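You operate a simulated robot arm through the tools that you are given. There is no shell and no other tool. Be economical: measure what you need, move in short steps, check, and stop when the job is done.

You run a simulated robot arm. Do the job below in one go: nothing can be reset, and whatever is moved stays where it is left.

## Task
Fetch the blue can from the top of the yellow table and stand it on the cream sheet. Then fetch the purple carton and set it in the pads tray. Then take the teal cap and leave it on the green strap coil. The order counts. Set down upright: blue can, purple carton.

It is judged by the outcome, as a careful person would: the job done as asked, and still so three seconds after it is handed in. It fails if anything else is knocked over, pushed out of place, dropped, spilled or broken. Lids that push on must go on centred and level and be pressed home; caps that screw on are set level and turned clockwise until they are tight. Flat cloth is picked up by pressing the open fingertips on it (5 to 10 N) and closing them slowly along it; thin cloth reads only 2 to 8 mm in the jaws.

## Robot
A 6-joint arm with a two-finger gripper on a trunk, on a base that drives. Base frame: it is fixed to the floor where the robot stands at the start and does not move with it; the origin is under the middle of the robot, x ahead of it, y to its left, z up; the surface under the hand at the start is at about z = 0.85. Lengths are in m, angles in degrees, forces in N, time in s.
Its first joint turns from -166.0 to 166.0 degrees. Places, roughly: cream sheet (12x9x1 cm) [0.7, 0.2, 0.9]; green strap coil [-1, 5.5, 0.75]; pads tray [-0.75, 5.25, 0.75]; purple carton [-0.5, 4.75, 1]; teal cap (5x5x5 cm) [2.4, 5.2, 0.8]. Payload 2.54 kg.
The tool frame sits at the grasp point between the pads (the TCP): z along the fingers, y along the line on which they close. The tips reach 0.03 m beyond it. The gripper opens to 0.116 m. The gripper's body begins 0.095 m behind the TCP.
Orientation is told as [roll, pitch, yaw] about the base's x, y, z axes, in that order, counted from this pose: with the fingers straight down and closing along the base's y, the tool's x points along the base's -x, its y along +y and its z along -z.

## Interface
- The arm moves only by the tool play_rows. Its argument "motion" is text: rows parted by semicolons, each of 7 numbers parted by spaces: the shift along the tool's x, y, z in units of 100 mm (1.0 is 100 mm), then the turn, a rotation vector about the tool's x, y, z in units of 60 degrees (1.0 is 60 degrees), then the gripper command, from -1 (shut) to 1 (fully open), values between in proportion. In form: dx dy dz rx ry rz claw; .... A call has 1 to 8 rows; each row is the pose to reach, as a shift and turn from the pose commanded when the call began, along the tool's axes at that moment. A call with a number of a shift or a turn outside -1 to 1 is refused whole. A row lasts 0.2 s, in which the tool goes at most 0.05 m and 8.6 degrees; a call with a longer step from one row to the next is refused whole, and so is a gripper value outside its range. Where a pose cannot be reached the arm comes as near as it can. A force on the tool above 40 N (or 10 N above the force at the start of the call, whichever is more), or a blocked arm, ends the call early, and 0.2 s more pass. Each finger travels about 0.072 m/s and halts on what it meets, pressing with about 28 N; the grip force reading is that of the motor and also rises with nothing between the fingers. The clock runs only during rows and for 0.2 s after the last one: add rows that repeat a pose to give the fingers time. The reply holds the time, the measured pose of the TCP, the force on the tool along the base axes, the opening and the grip force, in the units named above and with some noise, with the torque about the TCP (base axes, N m) and any sound that the robot's microphone picked up, and new pictures: "views" is both (left out), scene, wrist or none.
- Cameras (640 x 400 px; columns grow to the right, rows downward): "scene" is now at [-0.0304, 0.1571, 1.4112]; the picture's right is [0.09, -1.00, 0.00], its down [-0.56, -0.05, -0.83] and it looks along [0.83, 0.07, -0.56] (base axes); focal length 288 px, centre (320, 200). "wrist" rides on the gripper at [0.069, -0.015, -0.122] in the tool frame; the picture's right is [0.21, 0.98, 0.00], its down [-0.83, 0.18, -0.53] and it looks along [-0.52, 0.11, 0.85] (tool axes); focal length 251 px, centre (320, 200). There is no depth. A picture from a camera that has moved, and an enlarged one, comes with that camera's place and axes in the base frame and with its lens.
- drive_base(legs): drives the robot by 1 to 6 legs, each [ahead, left, turn to the left] in m, m and degrees, along the robot's own axes; the way and the turn of a leg run together, so that a leg with both is an arc; at most 1.5 m and 180 degrees a leg. The arm and the cameras ride along, it lands a little off, and it stops where it bumps. It gives what a move gives, and a new picture of the scene camera.
- turn_head(pan, tilt): turns the head with the scene camera to pan (to the left, within 120 degrees either way) and tilt (down, from -29 to 69), counted from straight ahead of the robot. It gives what a move gives, and a new picture of the scene camera.
- inspect(camera, box): a new picture of the part [left, top, right, bottom] of that camera's present view, enlarged. No time passes.
- close_job(): hands the job in; it is judged then, once.

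Work in short steps. Places have to be worked out from the pictures, the camera data and where the tool is seen: move nearer, look again, correct. Check each grasp and each placing, and mend what went wrong. You have 165 turns and 260 pictures in all, those below and enlarged ones among them. Open the gripper and draw the arm clear of the work before you hand the job in, unless the task says otherwise; then end with one line.

The tools are called after "Request:" as a command line: name --argument value ..., lists and objects as JSON in quotes. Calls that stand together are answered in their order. play_rows: Moves the arm, as the interface text tells. Its arguments: {"type":"object","properties":{"motion":{"type":"string"},"views":{"type":"string","enum":["both","scene","wrist","none"]}},"required":["motion"]} The other tools are called the same way: drive_base (legs) drives the base; turn_head (pan, tilt) turns the head that bears the scene camera; inspect (camera, box) takes an enlarged picture of a part of a camera's view; close_job () hands the job in.

At the start:

```text
time: 0.0
position: [0.4836, 0.0757, 1.0999]
orientation: [0.1, 0.0, 0.0]
ft_force: [-1.1, 0.0, 0.2]
moment: [0.04, 0.0, 0.0]
gripper_width: 0.1161
gripper_force: 0.1
robot x, y, heading: [-0.0024, 0.0015, -0.1]
head pan, tilt: [5.1, 34.0]
```

scene: 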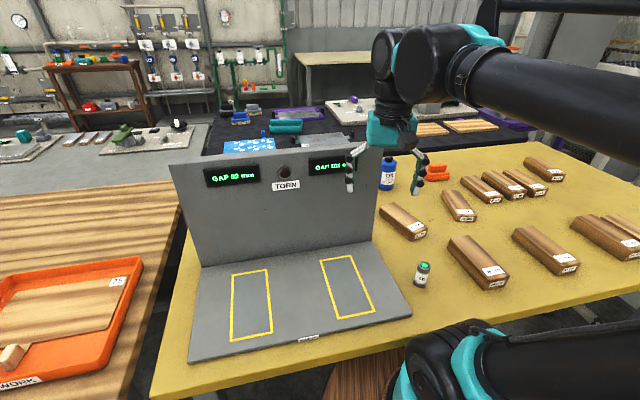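
wrist: 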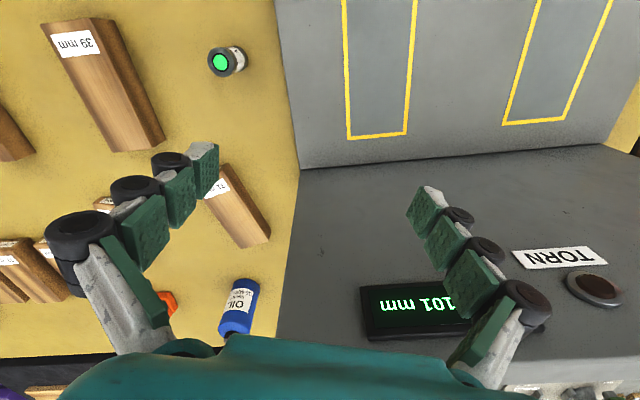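

I'll look more closely at the blue can and search for the cream sheet near [0.7, 0.2, 0.9].

Request:
inspect --camera "scene" --box '[180, 100, 500, 300]'

Request:
inspect --camera "scene" --box '[0, 0, 320, 200]'

```text
2.00 times, centred on (340, 200) of scene
camera zoom: at [-0.0304, 0.1571, 1.4112], right [0.09, -1.0, 0.0], down [-0.56, -0.05, -0.83], along [0.83, 0.07, -0.56], focal length 577 px, centre (280, 200)
```

zoom: 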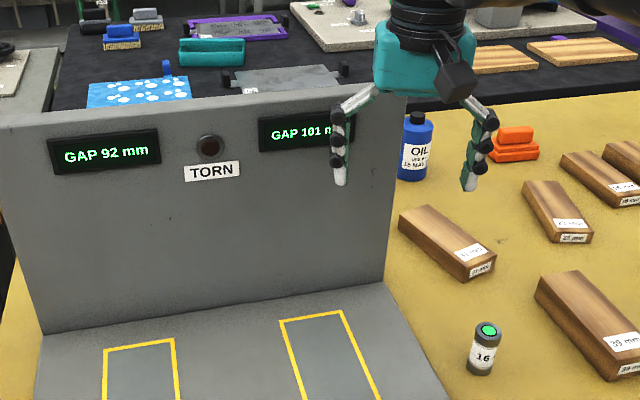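

```text
2.00 times, centred on (160, 100) of scene
camera zoom: at [-0.0304, 0.1571, 1.4112], right [0.09, -1.0, 0.0], down [-0.56, -0.05, -0.83], along [0.83, 0.07, -0.56], focal length 577 px, centre (640, 400)
```

zoom: 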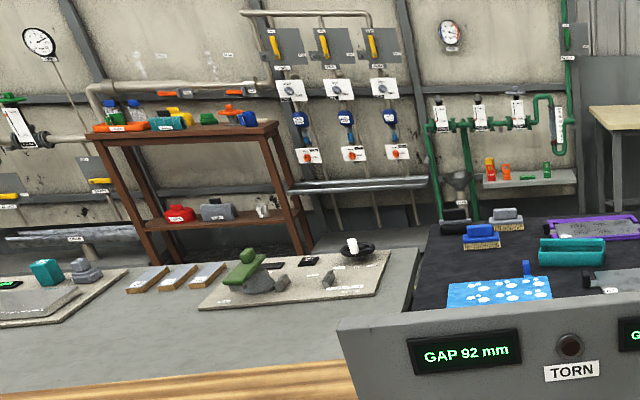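

The sheet is hidden behind the upright board (foot x≈0.52, top z≈1.15). I'll raise the hand so the wrist camera sees over it.

Request:
play_rows --motion "0 0.2 -0.4 0 0 0 1; 0 0.4 -0.7 0 0 0 1; 0 0.6 -1 0 0 0 1" --views "none"

Request:
play_rows --motion "0 0.2 -0.4 0 0 0 1; 0 0.4 -0.7 0 0 0 1; 0 0.6 -1 0 0 0 1"

```text
time: 0.8
position: [0.4824, 0.134, 1.2021]
orientation: [0.0, 0.0, 0.0]
ft_force: [-1.3, 0.2, 0.0]
moment: [-0.01, -0.03, 0.0]
gripper_width: 0.1159
gripper_force: 0.1
robot x, y, heading: [-0.0038, 0.0032, 0.1]
head pan, tilt: [5.1, 34.0]
```

```text
time: 1.6
position: [0.4832, 0.1951, 1.3014]
orientation: [0.0, 0.1, 0.0]
ft_force: [0.0, -0.7, -0.7]
moment: [0.05, -0.04, 0.04]
gripper_width: 0.1161
gripper_force: 0.0
robot x, y, heading: [-0.0028, -0.0037, -0.1]
head pan, tilt: [5.1, 34.0]
camera scene: at [-0.0305, 0.1569, 1.4113], right [0.09, -1.0, 0.0], down [-0.56, -0.05, -0.83], along [0.83, 0.07, -0.56], focal length 288 px, centre (320, 200)
camera wrist: at [0.4144, 0.179, 1.421], right [-0.21, 0.98, 0.0], down [0.83, 0.18, 0.53], along [0.52, 0.11, -0.85], focal length 251 px, centre (320, 200)
```

scene: 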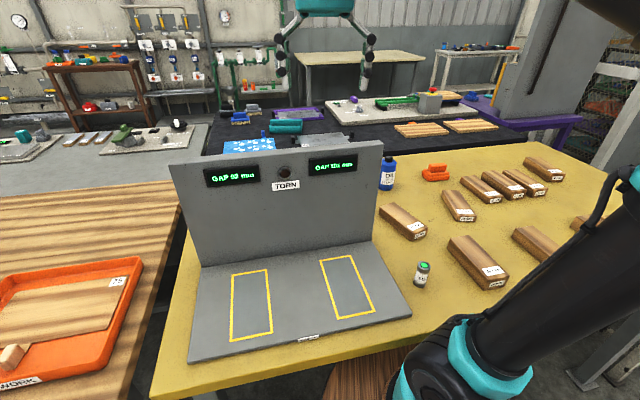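
wrist: 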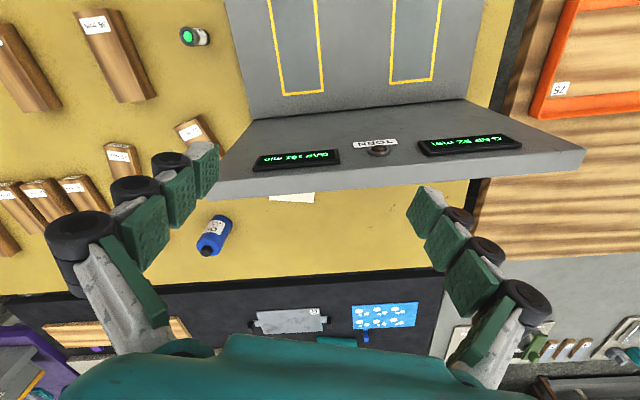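

The cream sheet's far edge peeks out behind the board at wrist (292,197). I'll move the hand forward to see it whole.

Request:
play_rows --motion "-0.5 0 0 0 0 0 1; -1 0 0 0 0 0 1; -1 0 0 0 0 0 1" --views "wrist"

```text
time: 2.4
position: [0.5803, 0.1958, 1.3022]
orientation: [0.0, 0.0, 0.0]
ft_force: [-0.3, 0.2, 0.2]
moment: [0.03, -0.01, 0.0]
gripper_width: 0.1162
gripper_force: 0.1
robot x, y, heading: [-0.0016, 0.0029, 0.2]
head pan, tilt: [5.1, 34.0]
camera wrist: at [0.5119, 0.1782, 1.4211], right [-0.21, 0.98, 0.0], down [0.83, 0.18, 0.53], along [0.52, 0.11, -0.85], focal length 251 px, centre (320, 200)
```

wrist: 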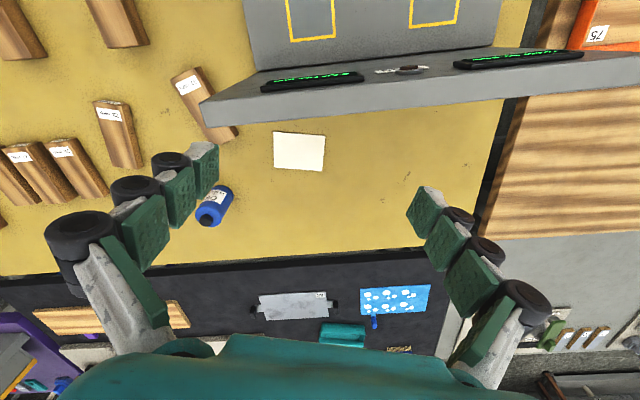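

Sheet ≈ (0.737, 0.174), can ≈ (0.90, −0.01), table turned about 18°; the board is between me and the sheet. I'd rather work from further right along the table; first I look at the floor there.

Request:
turn_head --pan -60 --tilt 45

```text
time: 3.8
position: [0.5816, 0.1947, 1.3015]
orientation: [0.1, 0.0, 0.0]
ft_force: [-0.2, -0.5, 0.1]
moment: [-0.01, 0.0, 0.01]
gripper_width: 0.1162
gripper_force: 0.1
robot x, y, heading: [0.0018, 0.002, -0.0]
head pan, tilt: [-60.0, 45.0]
camera scene: at [-0.0779, 0.0788, 1.3949], right [-0.87, -0.5, 0.0], down [-0.35, 0.61, -0.71], along [0.35, -0.61, -0.71], focal length 288 px, centre (320, 200)
```

scene: 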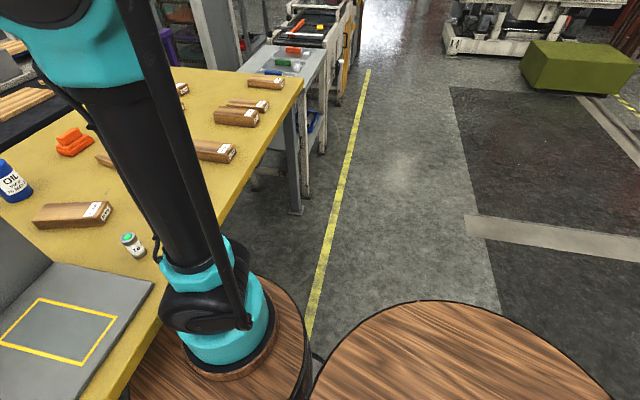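

The floor to the right is free. I'll drive along the table edge to about (0.13, −0.45).

Request:
drive_base --legs '[[0.12, -0.45, 0]]'

Request:
turn_head --pan 25 --tilt 35

```text
time: 6.6
position: [0.6998, -0.2598, 1.3026]
orientation: [0.0, -0.1, 0.3]
ft_force: [0.0, 0.1, -1.3]
moment: [0.01, -0.04, 0.0]
gripper_width: 0.1161
gripper_force: 0.1
robot x, y, heading: [0.1213, -0.4513, 0.2]
head pan, tilt: [-60.0, 45.0]
camera scene: at [0.0415, -0.3773, 1.3949], right [-0.86, -0.5, 0.0], down [-0.36, 0.61, -0.71], along [0.36, -0.61, -0.71], focal length 288 px, centre (320, 200)
```

scene: 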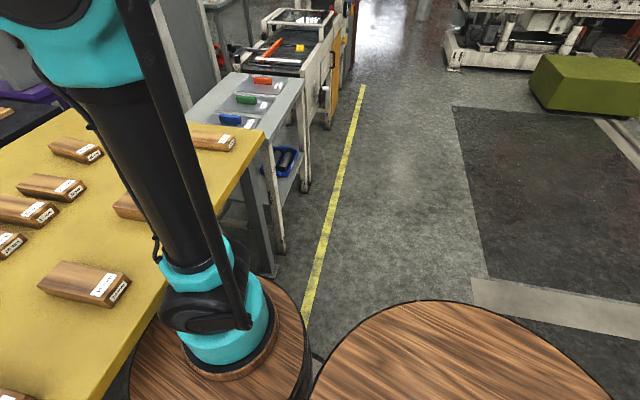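

```text
time: 8.2
position: [0.6992, -0.2588, 1.3016]
orientation: [0.0, 0.0, 0.3]
ft_force: [0.0, -0.1, -0.2]
moment: [-0.01, 0.0, 0.02]
gripper_width: 0.1158
gripper_force: 0.1
robot x, y, heading: [0.1215, -0.4574, 0.1]
head pan, tilt: [25.0, 35.0]
camera scene: at [0.0803, -0.2696, 1.4097], right [0.42, -0.91, 0.0], down [-0.52, -0.24, -0.82], along [0.74, 0.35, -0.57], focal length 288 px, centre (320, 200)
```

scene: 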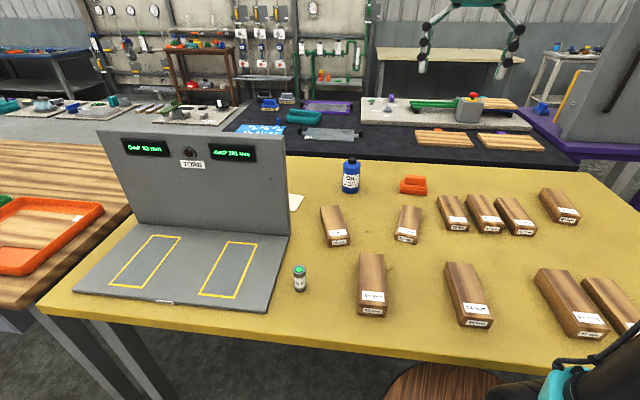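

Can re-measured at (0.898, −0.005), consistent. I move the hand above it in stages.

Request:
play_rows --motion "-0.3 0.3 0 0 0 0 1; -0.6 0.6 0 0 0 0 1; -0.8 0.9 0 0 0 0 1" --views "none"

Request:
play_rows --motion "-0.3 0.3 0 0 0 0 1; -0.6 0.6 0.2 0 0 0 1; -0.8 0.9 0.5 0 0 0 1" --views "both"

```text
time: 9.0
position: [0.7789, -0.1681, 1.3013]
orientation: [0.1, 0.0, 0.1]
ft_force: [-0.3, -0.4, 1.0]
moment: [0.05, -0.07, -0.02]
gripper_width: 0.116
gripper_force: 0.0
robot x, y, heading: [0.1174, -0.4569, 0.3]
head pan, tilt: [25.0, 35.0]
```

```text
time: 9.8
position: [0.8603, -0.0781, 1.2513]
orientation: [0.1, 0.0, 0.1]
ft_force: [-1.8, -0.6, 0.2]
moment: [0.04, -0.07, 0.02]
gripper_width: 0.1158
gripper_force: 0.0
robot x, y, heading: [0.118, -0.4545, 0.0]
head pan, tilt: [25.0, 35.0]
camera scene: at [0.0799, -0.27, 1.4097], right [0.42, -0.91, 0.0], down [-0.52, -0.24, -0.82], along [0.74, 0.35, -0.57], focal length 288 px, centre (320, 200)
camera wrist: at [0.7913, -0.0952, 1.3709], right [-0.22, 0.98, 0.0], down [0.83, 0.18, 0.53], along [0.52, 0.12, -0.85], focal length 251 px, centre (320, 200)
```

scene: 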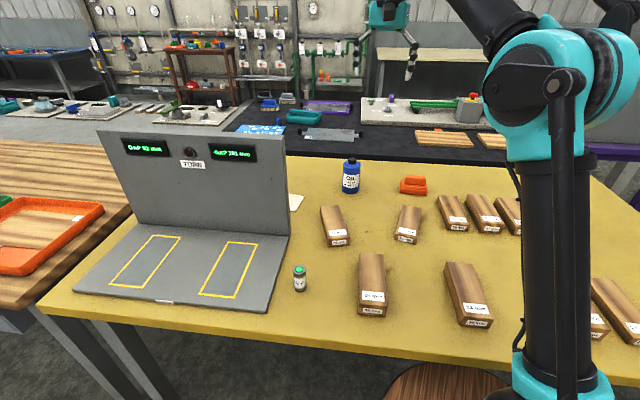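
wrist: 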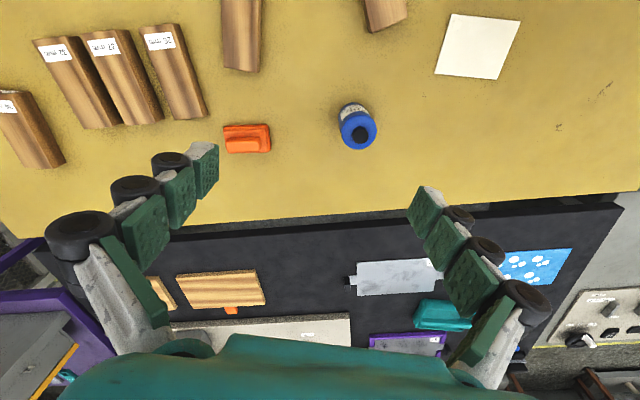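

Refined: can (0.895, −0.006), sheet (0.736, 0.175). Align above the can and come down part way.

Request:
play_rows --motion "-0.18 0.36 0 0 0 0 1; -0.35 0.72 0 0 0 0 1; -0.35 0.72 0.3 0 0 0 1; -0.35 0.72 0.6 0 0 0 1; -0.35 0.72 1 0 0 0 1; -0.35 0.72 1 0 0 0 1" --views "both"

```text
time: 11.2
position: [0.8957, -0.0091, 1.1516]
orientation: [0.0, 0.0, 0.1]
ft_force: [0.1, 0.0, -0.1]
moment: [-0.01, 0.02, 0.03]
gripper_width: 0.116
gripper_force: 0.1
out of reach, approached as far as the arm can: row 2
robot x, y, heading: [0.1239, -0.4545, -0.0]
head pan, tilt: [25.0, 35.0]
camera scene: at [0.0804, -0.2694, 1.4097], right [0.43, -0.91, 0.0], down [-0.52, -0.24, -0.82], along [0.74, 0.35, -0.57], focal length 288 px, centre (320, 200)
camera wrist: at [0.8264, -0.0244, 1.2706], right [-0.22, 0.98, 0.0], down [0.83, 0.18, 0.53], along [0.52, 0.12, -0.85], focal length 251 px, centre (320, 200)
```

scene: 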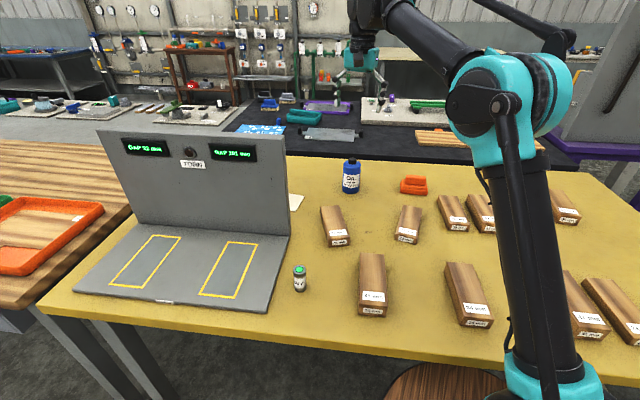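
wrist: 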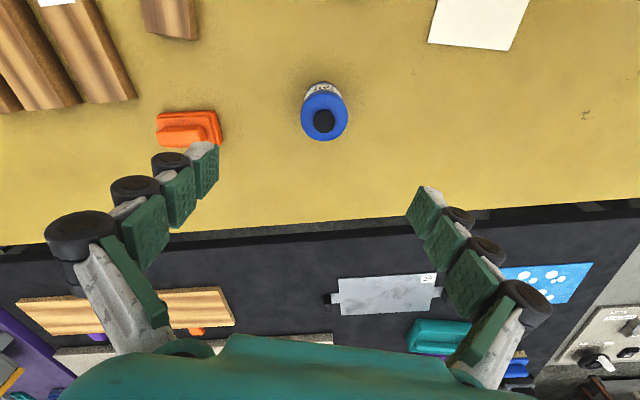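

Cap at about (0.898, −0.002); nudge y by +6 mm and descend.

Request:
play_rows --motion "-0.02 0.06 0.4 0 0 0 1; -0.02 0.06 0.8 0 0 0 1; -0.02 0.06 1 0 0 0 1; -0.02 0.06 1 0 0 0 1" --views "wrist"

Request:
play_rows --motion "0 0 0.4 0 0 0 1; 0 0 0.8 0 0 0 1; 0 0 1 0 0 0 1; 0 0 1 0 0 0 1" --views "both"

```text
time: 12.2
position: [0.896, -0.0008, 1.0503]
orientation: [0.0, 0.0, 0.3]
ft_force: [0.2, -0.9, 0.1]
moment: [0.0, 0.0, -0.04]
gripper_width: 0.1161
gripper_force: 0.0
robot x, y, heading: [0.1199, -0.4565, 0.3]
head pan, tilt: [25.0, 35.0]
camera wrist: at [0.8275, -0.0174, 1.1702], right [-0.22, 0.98, 0.0], down [0.83, 0.18, 0.53], along [0.52, 0.12, -0.85], focal length 251 px, centre (320, 200)
```

wrist: 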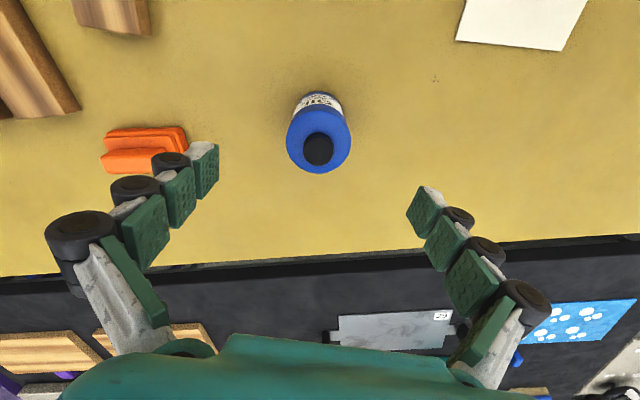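

```text
time: 13.2
position: [0.8986, -0.0001, 0.9505]
orientation: [0.0, 0.0, 0.2]
ft_force: [0.7, -0.5, -0.3]
moment: [-0.01, -0.01, -0.03]
gripper_width: 0.1161
gripper_force: 0.2
robot x, y, heading: [0.1124, -0.458, 0.2]
head pan, tilt: [25.0, 35.0]
camera scene: at [0.0803, -0.2695, 1.4097], right [0.43, -0.91, 0.0], down [-0.52, -0.24, -0.82], along [0.74, 0.35, -0.57], focal length 288 px, centre (320, 200)
camera wrist: at [0.8297, -0.0188, 1.0695], right [-0.22, 0.98, 0.0], down [0.83, 0.18, 0.53], along [0.52, 0.12, -0.85], focal length 251 px, centre (320, 200)
```

scene: 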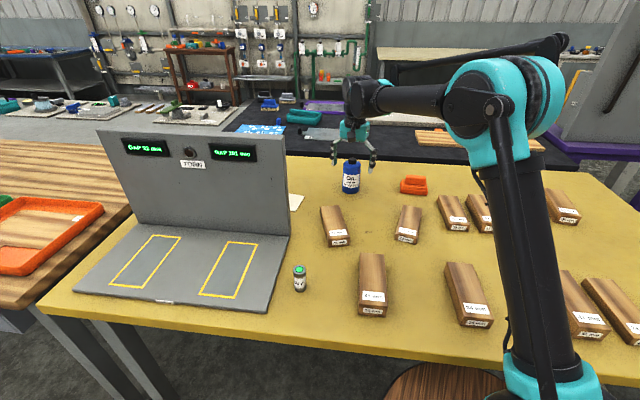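
wrist: 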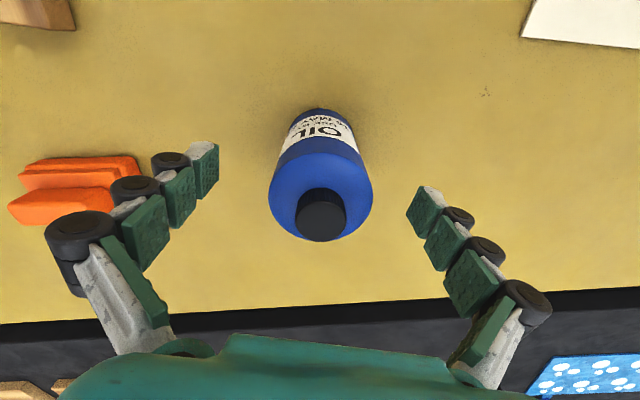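

Triangulating the cap gives top z≈0.962 at (0.903, −0.002). I go down to z≈0.905, forward 4 mm, and close.

Request:
play_rows --motion "-0.04 -0.02 0.2 0 0 0 1; -0.04 -0.02 0.45 0 0 0 1; -0.04 -0.02 0.45 0 0 0 0.5; -0.04 -0.02 0.45 0 0 0 0.2; -0.04 -0.02 0.45 0 0 0 -0.2; -0.04 -0.02 0.45 0 0 0 -0.6; -0.04 -0.02 0.45 0 0 0 -1; -0.04 -0.02 0.45 0 0 0 -1" --views "both"

```text
time: 15.0
position: [0.9015, -0.0028, 0.9062]
orientation: [0.1, 0.0, 0.2]
ft_force: [0.1, -0.8, 0.8]
moment: [0.04, 0.03, 0.0]
gripper_width: 0.059
gripper_force: 28.4
robot x, y, heading: [0.1202, -0.4548, 0.5]
head pan, tilt: [25.0, 35.0]
camera scene: at [0.0803, -0.2695, 1.4097], right [0.43, -0.91, 0.0], down [-0.52, -0.24, -0.82], along [0.74, 0.35, -0.57], focal length 288 px, centre (320, 200)
camera wrist: at [0.8338, -0.0207, 1.0268], right [-0.22, 0.98, 0.0], down [0.83, 0.18, 0.53], along [0.52, 0.12, -0.85], focal length 251 px, centre (320, 200)
```

scene: 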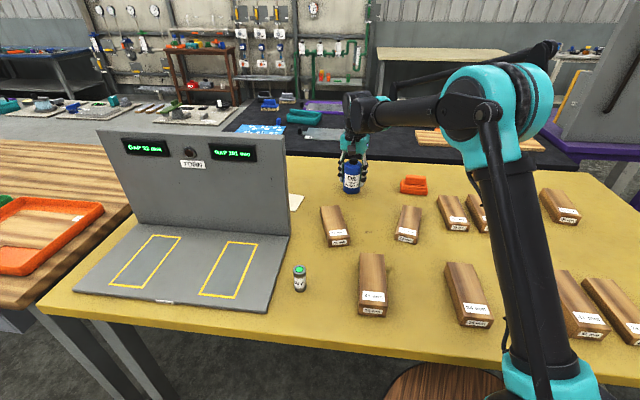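
wrist: 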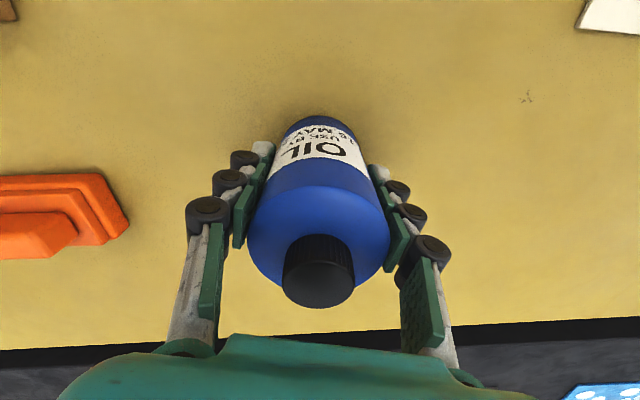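

Gripped at 59 mm. Lift 100 mm and check it hangs firmly.

Request:
play_rows --motion "0 0 -0.2 0 0 0 -1; 0 0 -0.5 0 0 0 -1; 0 0 -0.9 0 0 0 -1; 0 0 -1 0 0 0 -1" --views "none"

Request:
play_rows --motion "0.3 0.25 -0.1 0 0 0 -1; 0.6 0.5 -0.1 0 0 0 -1; 0.85 0.85 -0.1 0 0 0 -1; 0.85 0.85 -0.1 0 0 0 -1" --views "both"

```text
time: 16.0
position: [0.8982, -0.0029, 1.0055]
orientation: [0.0, 0.1, 0.2]
ft_force: [0.2, -0.1, -3.2]
moment: [-0.01, 0.06, -0.02]
gripper_width: 0.0588
gripper_force: 27.8
robot x, y, heading: [0.121, -0.4556, 0.2]
head pan, tilt: [25.0, 35.0]
```

```text
time: 17.0
position: [0.8133, 0.0825, 1.0157]
orientation: [0.0, 0.0, 0.2]
ft_force: [0.0, -0.1, -3.4]
moment: [0.02, 0.03, 0.0]
gripper_width: 0.0589
gripper_force: 28.1
robot x, y, heading: [0.1208, -0.4599, 0.2]
head pan, tilt: [25.0, 35.0]
camera scene: at [0.0804, -0.2694, 1.4096], right [0.43, -0.91, 0.0], down [-0.52, -0.24, -0.82], along [0.74, 0.35, -0.57], focal length 288 px, centre (320, 200)
camera wrist: at [0.7448, 0.0652, 1.1343], right [-0.22, 0.98, 0.0], down [0.83, 0.18, 0.53], along [0.52, 0.12, -0.85], focal length 251 px, centre (320, 200)
```

scene: 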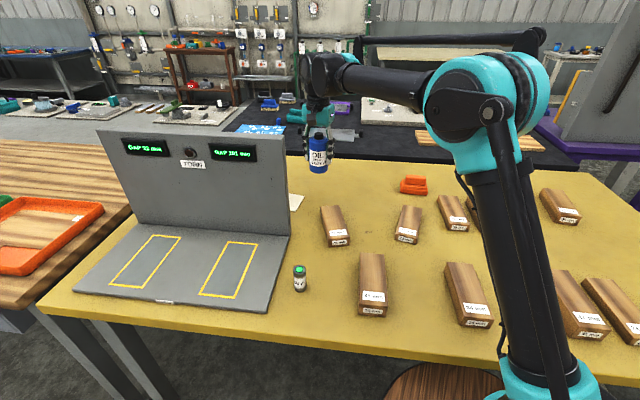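
wrist: 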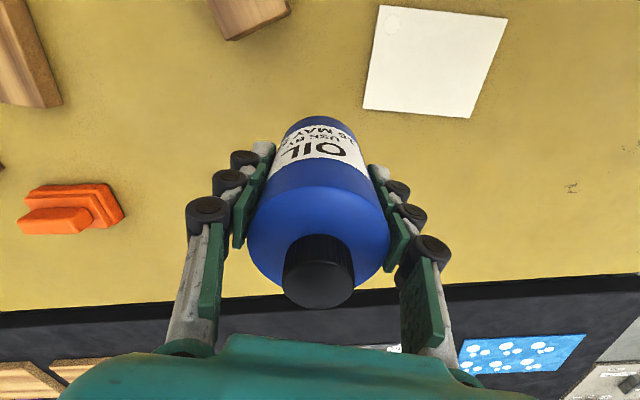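

Holding firm, weight ~0.33 kg. Sheet re-measured (0.736, 0.175). Move over it.

Request:
play_rows --motion "0.25 0.3 0 0 0 0 -1; 0.5 0.6 0 0 0 0 -1; 0.78 0.93 0 0 0 0 -1; 0.78 0.93 0.4 0 0 0 -1; 0.78 0.93 0.7 0 0 0 -1; 0.78 0.93 0.7 0 0 0 -1" --views "both"

```text
time: 18.4
position: [0.7351, 0.1735, 0.9466]
orientation: [0.1, 0.0, 0.2]
ft_force: [0.0, 0.0, -2.8]
moment: [0.02, 0.01, 0.01]
gripper_width: 0.0589
gripper_force: 28.0
robot x, y, heading: [0.1201, -0.457, 0.2]
head pan, tilt: [25.0, 35.0]
camera scene: at [0.0804, -0.2693, 1.4096], right [0.43, -0.91, 0.0], down [-0.52, -0.24, -0.82], along [0.74, 0.35, -0.57], focal length 288 px, centre (320, 200)
camera wrist: at [0.6657, 0.1586, 1.0659], right [-0.22, 0.98, 0.0], down [0.83, 0.18, 0.53], along [0.52, 0.12, -0.85], focal length 251 px, centre (320, 200)
```

scene: 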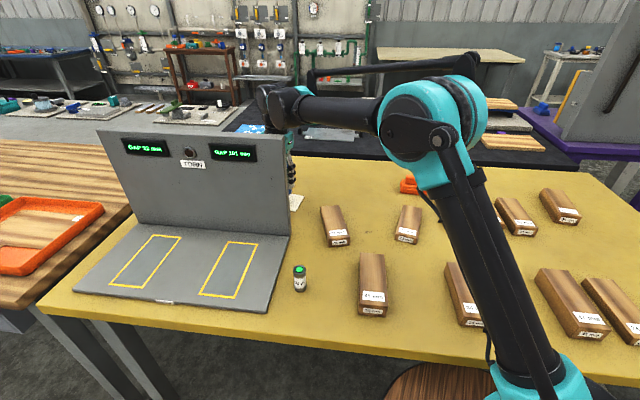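
wrist: 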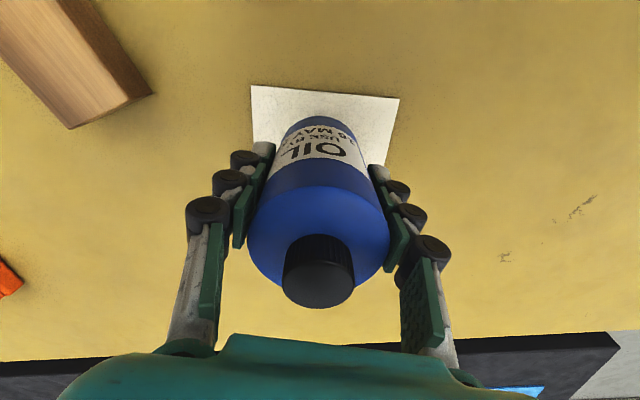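

Over the sheet. Lower in small steps watching the force.

Request:
play_rows --motion "0 0 0.1 0 0 0 -1; 0 0 0.2 0 0 0 -1; 0 0 0.3 0 0 0 -1; 0 0 0.3 0 0 0 -1" --views "wrist"

```text
time: 19.4
position: [0.7361, 0.1754, 0.9166]
orientation: [0.0, 0.0, 0.3]
ft_force: [-1.2, -0.5, -3.3]
moment: [-0.01, 0.02, 0.03]
gripper_width: 0.059
gripper_force: 28.1
robot x, y, heading: [0.1231, -0.4585, 0.5]
head pan, tilt: [25.0, 35.0]
camera wrist: at [0.6672, 0.1587, 1.0353], right [-0.22, 0.98, 0.0], down [0.83, 0.18, 0.53], along [0.52, 0.12, -0.85], focal length 251 px, centre (320, 200)
```

wrist: 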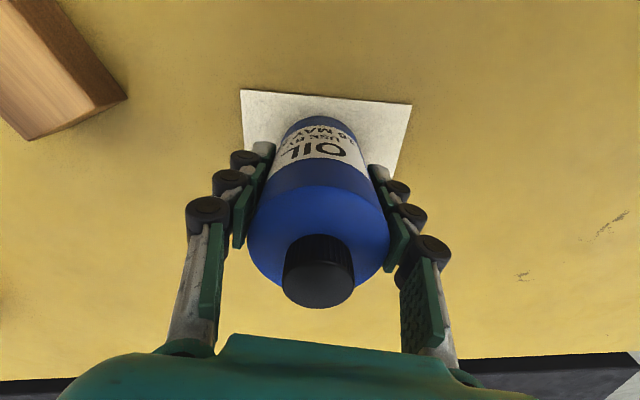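

Still hanging free; lower a few millimetres more.

Request:
play_rows --motion "0 0 0.03 0 0 0 -1; 0 0 0.06 0 0 0 -1; 0 0 0.06 0 0 0 -1" --views "none"

Request:
play_rows --motion "0 0 0.02 0 0 0 -1; 0 0 0.03 0 0 0 -1; 0 0 0.03 0 0 0 -1" --views "none"

```text
time: 20.2
position: [0.7366, 0.1744, 0.9117]
orientation: [0.0, 0.0, 0.2]
ft_force: [-0.8, 4.0, 16.6]
moment: [0.15, -0.07, 0.03]
gripper_width: 0.059
gripper_force: 28.3
robot x, y, heading: [0.1213, -0.4522, 0.0]
head pan, tilt: [25.0, 35.0]
```

```text
time: 21.0
position: [0.7368, 0.1743, 0.9076]
orientation: [0.0, -0.1, 0.2]
ft_force: [0.0, -1.2, 23.1]
moment: [-0.04, -0.04, 0.0]
gripper_width: 0.0589
gripper_force: 28.0
robot x, y, heading: [0.1206, -0.4559, 0.1]
head pan, tilt: [25.0, 35.0]
```

It stands on the sheet (contact at ~0.911). Ease up slightly, open, and rise straight.

Request:
play_rows --motion "0 0 -0.02 0 0 0 -1; 0 0 -0.02 0 0 0 -0.2; 0 0 -0.02 0 0 0 0.2; 0 0 -0.02 0 0 0 0.6; 0 0 -0.02 0 0 0 1; 0 0 -0.02 0 0 0 1; 0 0 -0.02 0 0 0 1" --views "wrist"

Request:
play_rows --motion "0 0 -0.2 0 0 0 1; 0 0 -0.5 0 0 0 1; 0 0 -1 0 0 0 1; 0 0 -1 0 0 0 1" --views "wrist"

```text
time: 22.6
position: [0.737, 0.1746, 0.9096]
orientation: [0.0, 0.0, 0.2]
ft_force: [0.1, 0.2, 0.7]
moment: [0.01, 0.02, 0.0]
gripper_width: 0.1161
gripper_force: 0.1
robot x, y, heading: [0.123, -0.4565, 0.1]
head pan, tilt: [25.0, 35.0]
camera wrist: at [0.6678, 0.1584, 1.0291], right [-0.22, 0.98, 0.0], down [0.83, 0.18, 0.53], along [0.52, 0.12, -0.85], focal length 251 px, centre (320, 200)
```

wrist: 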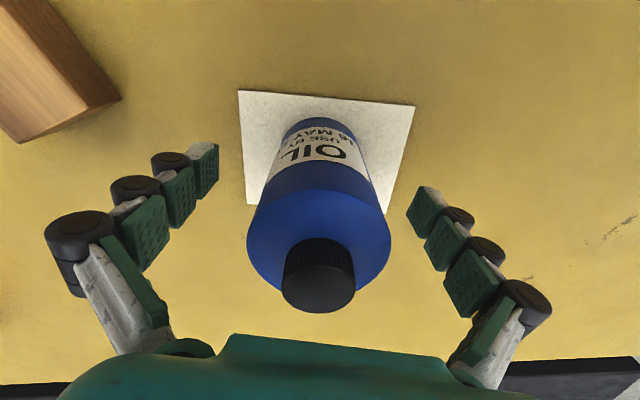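

```text
time: 23.6
position: [0.7366, 0.1773, 1.009]
orientation: [-0.1, 0.0, 0.2]
ft_force: [-0.1, -0.6, 0.3]
moment: [0.0, -0.01, -0.04]
gripper_width: 0.1159
gripper_force: 0.1
robot x, y, heading: [0.1226, -0.4572, 0.1]
head pan, tilt: [25.0, 35.0]
camera wrist: at [0.6681, 0.1606, 1.1286], right [-0.22, 0.98, 0.0], down [0.83, 0.18, 0.53], along [0.52, 0.12, -0.85], focal length 251 px, centre (320, 200)
```

wrist: 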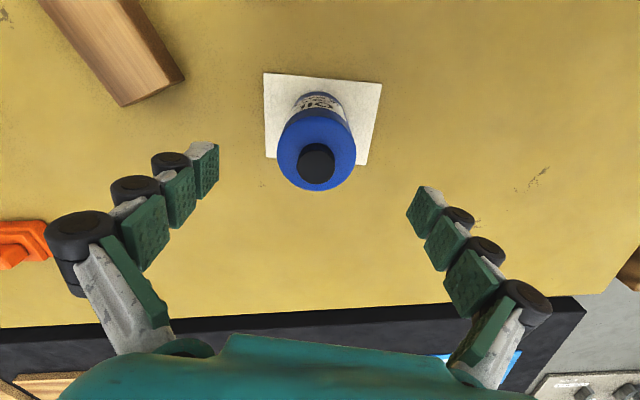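

The can stands centred on the sheet. Raise and tuck the arm in for driving.

Request:
play_rows --motion "0 0 -0.4 0 0 0 1; 0 0 -0.8 0 0 0 1; 0 0 -1 0 0 0 1; 0 -0.4 -1 0 0 0 1; 0 -0.8 -1 0 0 0 1; 0 -1 -1 0 0 0 1" --views "none"

Request:
play_rows --motion "0.2 0 -0.4 0 0 0 1; 0.4 0 -0.8 0 0 0 1; 0.6 -0.2 -1 0 0 0 1; 0.8 -0.6 -1 0 0 0 1; 1 -1 -1 0 0 0 1" --views "none"

Request:
play_rows --motion "0.2 -0.4 0 0 0 0 0; 0.5 -0.7 0 0 0 0 -1; 0.8 -0.9 0 0 0 0 -1; 1 -1 0 0 0 0 -1; 1 -1 0 0 0 0 -1" --views "none"

Request:
turn_head --pan 90 --tilt 20

```text
time: 25.0
position: [0.7355, 0.0764, 1.1103]
orientation: [0.0, 0.0, 0.2]
ft_force: [-0.2, 0.7, -0.3]
moment: [0.0, 0.0, 0.01]
gripper_width: 0.1161
gripper_force: 0.0
robot x, y, heading: [0.1215, -0.4551, 0.4]
head pan, tilt: [25.0, 35.0]
```

```text
time: 26.2
position: [0.6349, -0.0255, 1.2103]
orientation: [0.1, 0.0, 0.1]
ft_force: [-0.2, 1.8, -0.7]
moment: [-0.07, 0.04, 0.03]
gripper_width: 0.116
gripper_force: 0.1
robot x, y, heading: [0.1188, -0.4525, 0.2]
head pan, tilt: [25.0, 35.0]
```

```text
time: 27.4
position: [0.5351, -0.1252, 1.2105]
orientation: [0.0, -0.1, 0.2]
ft_force: [0.4, 0.2, 1.2]
moment: [-0.01, 0.0, 0.02]
gripper_width: 0.0
gripper_force: 28.3
robot x, y, heading: [0.1177, -0.458, 0.2]
head pan, tilt: [25.0, 35.0]
```

```text
time: 28.7
position: [0.5356, -0.1252, 1.2119]
orientation: [-0.1, 0.1, 0.2]
ft_force: [-0.2, -1.0, -0.1]
moment: [-0.01, 0.03, -0.01]
gripper_width: 0.0
gripper_force: 28.1
robot x, y, heading: [0.1204, -0.4545, 0.2]
head pan, tilt: [90.0, 20.0]
camera scene: at [0.0004, -0.2139, 1.4335], right [1.0, 0.0, 0.0], down [0.0, -0.34, -0.94], along [0.0, 0.94, -0.34], focal length 288 px, centre (320, 200)
```

scene: 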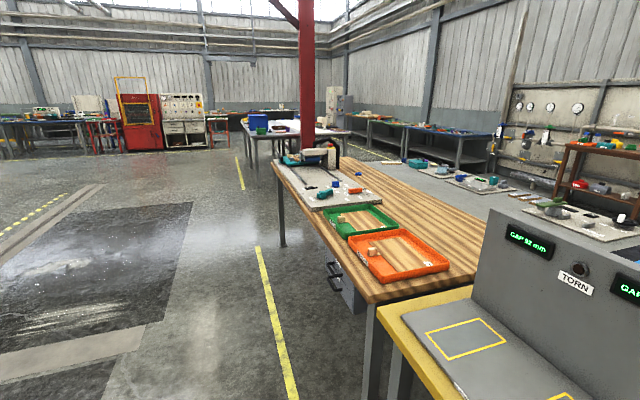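

The target table is the pale one with blue/purple boxes around (285,125). Let me zoom.

Request:
inspect --camera "scene" --box '[210, 80, 370, 180]'

Request:
inspect --camera "scene" --box '[340, 80, 500, 180]'

```text
4.00 times, centred on (290, 130) of scene
camera zoom: at [0.0004, -0.2139, 1.4335], right [1.0, 0.0, 0.0], down [0.0, -0.34, -0.94], along [0.0, 0.94, -0.34], focal length 1154 px, centre (440, 480)
```

zoom: 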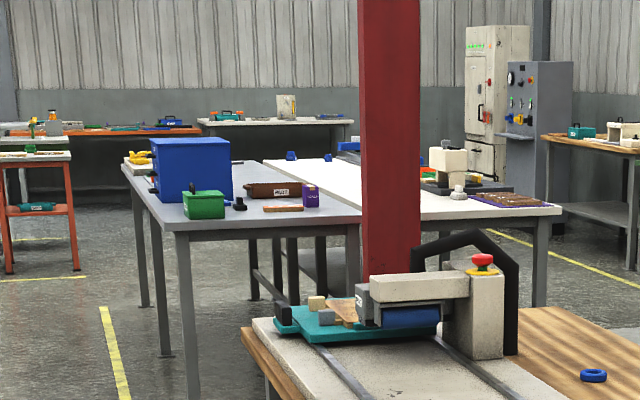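

```text
4.00 times, centred on (420, 130) of scene
camera zoom: at [0.0004, -0.2139, 1.4335], right [1.0, 0.0, 0.0], down [0.0, -0.34, -0.94], along [0.0, 0.94, -0.34], focal length 1154 px, centre (-80, 480)
```

zoom: 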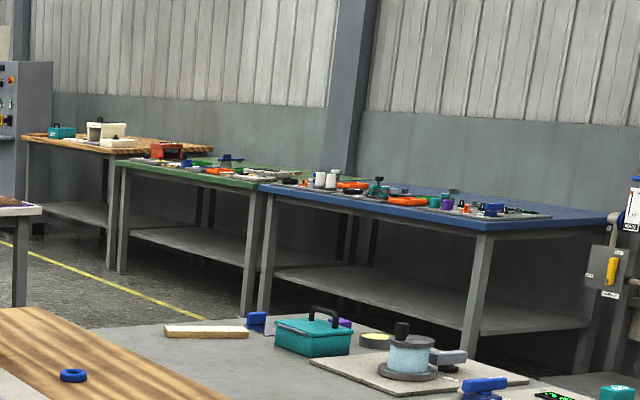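

The purple carton sits on the grey table's near right end. Back out into the aisle, turn left and drive along it.

Request:
drive_base --legs '[[-0.9, 0, 0], [0, 0, 90], [1.5, 0, 0], [1.0, 0, 0]]'

Request:
turn_head --pan 0 --tilt 20

```text
time: 49.1
position: [-1.1164, 2.4592, 1.2107]
orientation: [0.0, 0.0, 89.9]
ft_force: [0.7, 1.1, -0.2]
moment: [0.0, -0.03, 0.01]
gripper_width: 0.0
gripper_force: 28.0
robot x, y, heading: [-0.788, 2.0389, 89.9]
head pan, tilt: [90.0, 20.0]
camera scene: at [-1.0289, 1.9204, 1.4335], right [0.0, 1.0, 0.0], down [0.34, 0.0, -0.94], along [-0.94, 0.0, -0.34], focal length 288 px, centre (320, 200)
```

scene: 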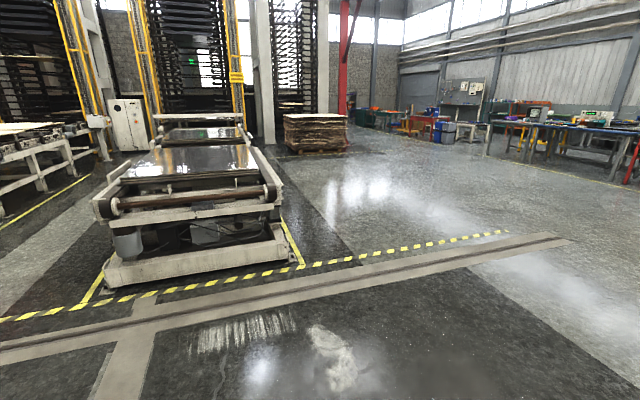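

```text
time: 50.8
position: [-1.1158, 2.458, 1.2106]
orientation: [0.0, 0.1, 90.0]
ft_force: [0.0, -0.2, -0.5]
moment: [-0.01, 0.0, -0.01]
gripper_width: 0.0
gripper_force: 27.8
robot x, y, heading: [-0.7857, 2.0421, 90.1]
head pan, tilt: [0.0, 20.0]
camera scene: at [-0.9358, 2.0136, 1.4335], right [1.0, 0.0, 0.0], down [0.0, -0.34, -0.94], along [0.0, 0.94, -0.34], focal length 288 px, centre (320, 200)
```

scene: 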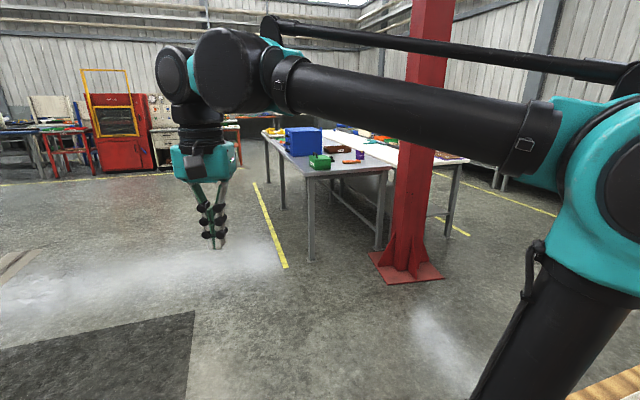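

Request:
inspect --camera "scene" --box '[240, 110, 480, 260]'

```text
2.67 times, centred on (360, 185) of scene
camera zoom: at [-0.9358, 2.0136, 1.4335], right [1.0, 0.0, 0.0], down [0.0, -0.34, -0.94], along [0.0, 0.94, -0.34], focal length 769 px, centre (213, 240)
```

zoom: 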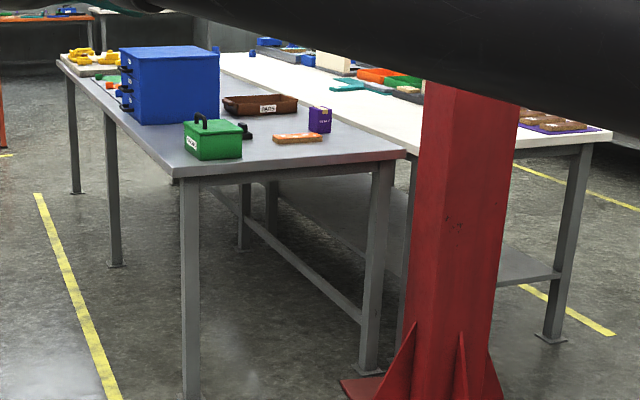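

The carton is at about (−0.56, 4.72) beside the brown PADS tray at (−0.74, 5.25); table is turned ~17°. Drive up to the near end of the table.

Request:
drive_base --legs '[[1.4, -0.1, 0], [0, 0, 17]]'

Request:
turn_head --pan -10 --tilt 35

```text
time: 58.6
position: [-1.1119, 3.7298, 1.2117]
orientation: [0.0, 0.0, 106.2]
ft_force: [0.0, 0.0, 0.0]
moment: [-0.01, -0.01, 0.02]
gripper_width: 0.0
gripper_force: 27.5
robot x, y, heading: [-0.678, 3.4244, 106.2]
head pan, tilt: [0.0, 20.0]
camera scene: at [-0.8135, 3.3528, 1.4335], right [0.96, 0.28, 0.0], down [0.1, -0.33, -0.94], along [-0.26, 0.9, -0.34], focal length 288 px, centre (320, 200)
```

scene: 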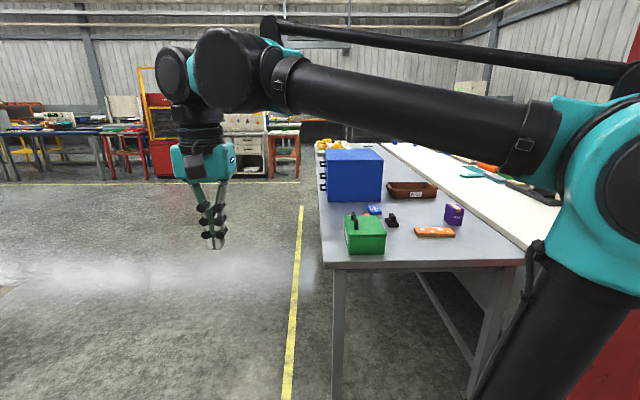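

```text
time: 59.4
position: [-1.1114, 3.7305, 1.2098]
orientation: [0.0, 0.0, 106.2]
ft_force: [0.0, 0.0, -0.5]
moment: [-0.02, -0.01, 0.01]
gripper_width: 0.0
gripper_force: 27.9
robot x, y, heading: [-0.6807, 3.4209, 106.3]
head pan, tilt: [-10.0, 35.0]
camera scene: at [-0.7971, 3.3509, 1.4097], right [0.99, 0.11, 0.0], down [0.06, -0.57, -0.82], along [-0.09, 0.81, -0.57], focal length 288 px, centre (320, 200)
```

scene: 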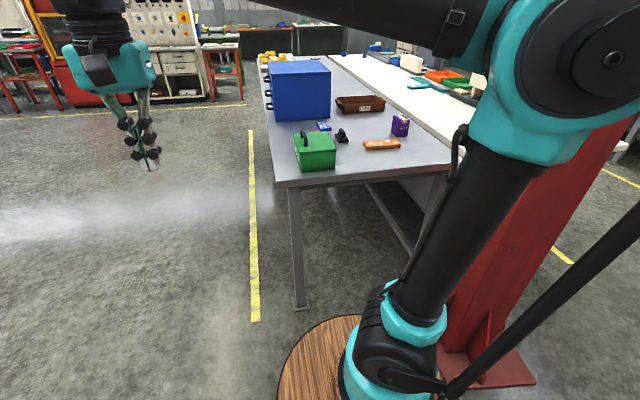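

Arm axis is ~0.15 m ahead of the robot centre. Table edge is ~0.8 m ahead; I drive 0.46 m closer.

Request:
drive_base --legs '[[0.46, 0, 0]]'

Request:
turn_head --pan 5 --tilt 40

```text
time: 62.1
position: [-1.2365, 4.1705, 1.2106]
orientation: [0.0, 0.0, 106.0]
ft_force: [-0.4, 0.1, -0.2]
moment: [0.0, 0.03, 0.0]
gripper_width: 0.0
gripper_force: 27.8
robot x, y, heading: [-0.8044, 3.8595, 105.9]
head pan, tilt: [-10.0, 35.0]
camera scene: at [-0.9235, 3.7884, 1.4097], right [0.99, 0.1, 0.0], down [0.06, -0.57, -0.82], along [-0.08, 0.81, -0.57], focal length 288 px, centre (320, 200)
```

scene: 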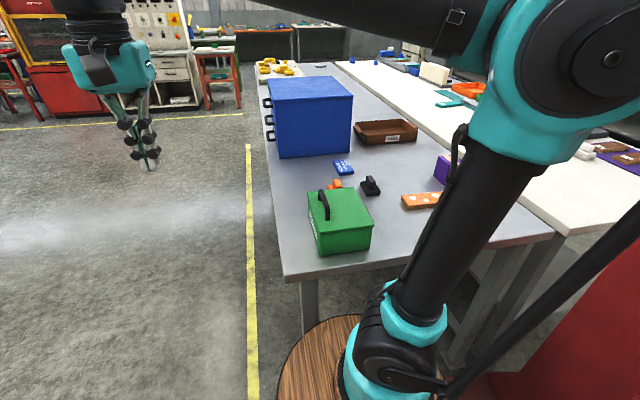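

```text
time: 62.9
position: [-1.2348, 4.1689, 1.2124]
orientation: [-0.1, 0.0, 105.9]
ft_force: [0.0, -0.2, 0.2]
moment: [-0.01, 0.01, 0.01]
gripper_width: 0.0
gripper_force: 28.0
robot x, y, heading: [-0.8037, 3.8595, 106.1]
head pan, tilt: [5.0, 40.0]
camera scene: at [-0.9447, 3.7803, 1.4021], right [0.93, 0.36, 0.0], down [0.23, -0.6, -0.77], along [-0.27, 0.72, -0.64], focal length 288 px, centre (320, 200)
```

scene: 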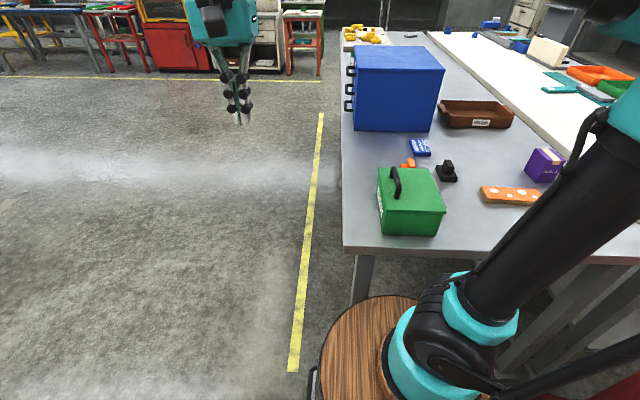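

Carton ≈ (−0.556, 4.73). I swing the hand forward and right to above it at z≈1.21, well above the boxes.

Request:
play_rows --motion "-0.4 -0.1 0 0 0 0 1; -0.8 -0.2 0 0 0 0 1; -1 -0.4 0 0 0 0 1" --views "none"

Request:
play_rows --motion "-0.4 -0.1 0 0 0 0 1; -0.8 -0.3 0 0 0 0 1; -1 -0.5 0 0 0 0 1" --views "none"

Request:
play_rows --motion "-0.3 -0.3 0 0 0 0 1; -0.6 -0.6 0 0 0 0 1; -0.8 -1 0 0 0 0 1" --views "none"

Request:
play_rows --motion "0 -0.4 0 0 0 0 1; 0 -0.8 0 0 0 0 1; 0 -1 0 0 0 0 1" --views "none"

Request:
play_rows --motion "0 -0.4 0 0 0 0 1; 0 -0.8 0 0 0 0 1; 0 -1 0 0 0 0 1" --views "none"

Request:
play_rows --motion "0 -0.4 0 0 0 0 1; 0 -0.8 0 0 0 0 1; 0 -1 0 0 0 0 1; 0 -1 0 0 0 0 1" --views "both"

```text
time: 63.7
position: [-1.2259, 4.2773, 1.2119]
orientation: [0.0, 0.0, 106.0]
ft_force: [0.1, -0.3, 0.2]
moment: [0.0, -0.01, 0.01]
gripper_width: 0.1058
gripper_force: 0.0
robot x, y, heading: [-0.802, 3.859, 106.1]
head pan, tilt: [5.0, 40.0]
```

```text
time: 64.5
position: [-1.2041, 4.3859, 1.2119]
orientation: [-0.1, 0.0, 106.1]
ft_force: [-0.6, -0.4, -0.5]
moment: [0.0, -0.02, 0.0]
gripper_width: 0.116
gripper_force: 0.0
robot x, y, heading: [-0.8035, 3.8593, 106.1]
head pan, tilt: [5.0, 40.0]
```

```text
time: 65.3
position: [-1.1291, 4.4913, 1.2101]
orientation: [-0.1, 0.0, 106.0]
ft_force: [0.2, -0.2, 0.0]
moment: [0.05, -0.05, 0.0]
gripper_width: 0.116
gripper_force: 0.0
robot x, y, heading: [-0.8078, 3.8599, 105.8]
head pan, tilt: [5.0, 40.0]
```

```text
time: 66.1
position: [-1.0319, 4.5183, 1.2108]
orientation: [-0.1, 0.0, 106.1]
ft_force: [0.1, 0.9, 0.2]
moment: [-0.01, -0.02, -0.01]
gripper_width: 0.1158
gripper_force: 0.0
robot x, y, heading: [-0.8068, 3.8598, 105.9]
head pan, tilt: [5.0, 40.0]
```

```text
time: 66.9
position: [-0.9347, 4.5484, 1.2103]
orientation: [0.0, 0.1, 106.0]
ft_force: [-0.1, 0.1, -0.2]
moment: [-0.04, -0.01, -0.02]
gripper_width: 0.116
gripper_force: 0.2
robot x, y, heading: [-0.8071, 3.8593, 106.1]
head pan, tilt: [5.0, 40.0]
```

```text
time: 67.9
position: [-0.8414, 4.5755, 1.2105]
orientation: [0.0, 0.1, 105.9]
ft_force: [-0.5, 0.1, -0.3]
moment: [-0.02, 0.01, -0.01]
gripper_width: 0.1158
gripper_force: 0.1
robot x, y, heading: [-0.8051, 3.858, 105.9]
head pan, tilt: [5.0, 40.0]
camera scene: at [-0.9447, 3.7803, 1.4021], right [0.93, 0.36, 0.0], down [0.23, -0.6, -0.77], along [-0.27, 0.72, -0.64], focal length 288 px, centre (320, 200)
camera wrist: at [-0.8079, 4.5108, 1.3299], right [-0.88, -0.47, 0.0], down [-0.4, 0.74, 0.53], along [-0.25, 0.47, -0.85], focal length 251 px, centre (320, 200)
```

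scene: 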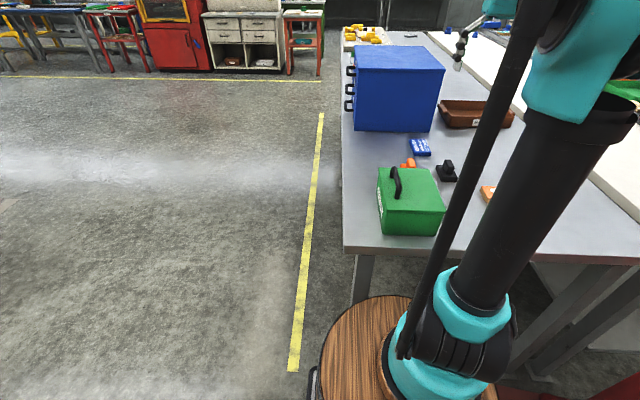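
wrist: 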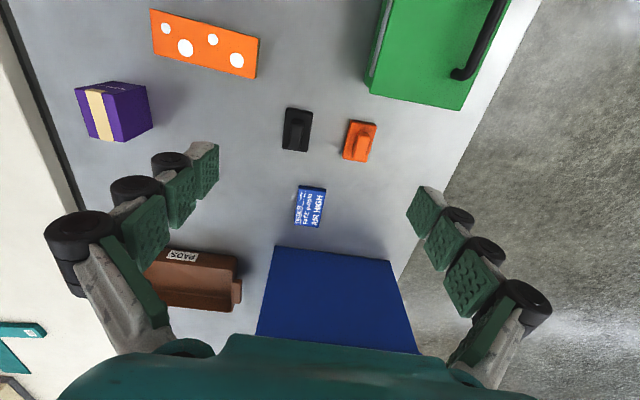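

Carton visible at wrist left; enlarge it to read its orientation.

Request:
inspect --camera "wrist" --box '[40, 60, 200, 160]'

Request:
inspect --camera "wrist" --box '[120, 230, 280, 330]'

```text
4.00 times, centred on (120, 110) of wrist
camera zoom: at [-0.8079, 4.5108, 1.3299], right [-0.88, -0.47, 0.0], down [-0.4, 0.74, 0.53], along [-0.25, 0.47, -0.85], focal length 1006 px, centre (1120, 560)
```

zoom: 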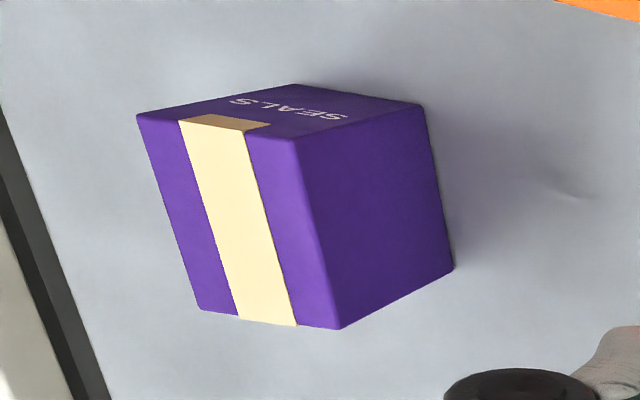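

```text
4.00 times, centred on (200, 280) of wrist
camera zoom: at [-0.8079, 4.5108, 1.3299], right [-0.88, -0.47, 0.0], down [-0.4, 0.74, 0.53], along [-0.25, 0.47, -0.85], focal length 1006 px, centre (800, -120)
```

zoom: 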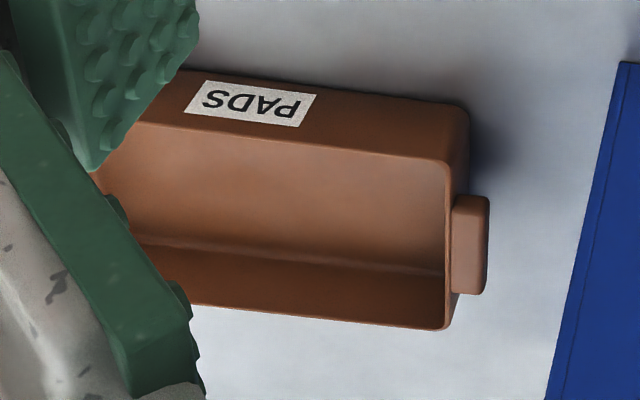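

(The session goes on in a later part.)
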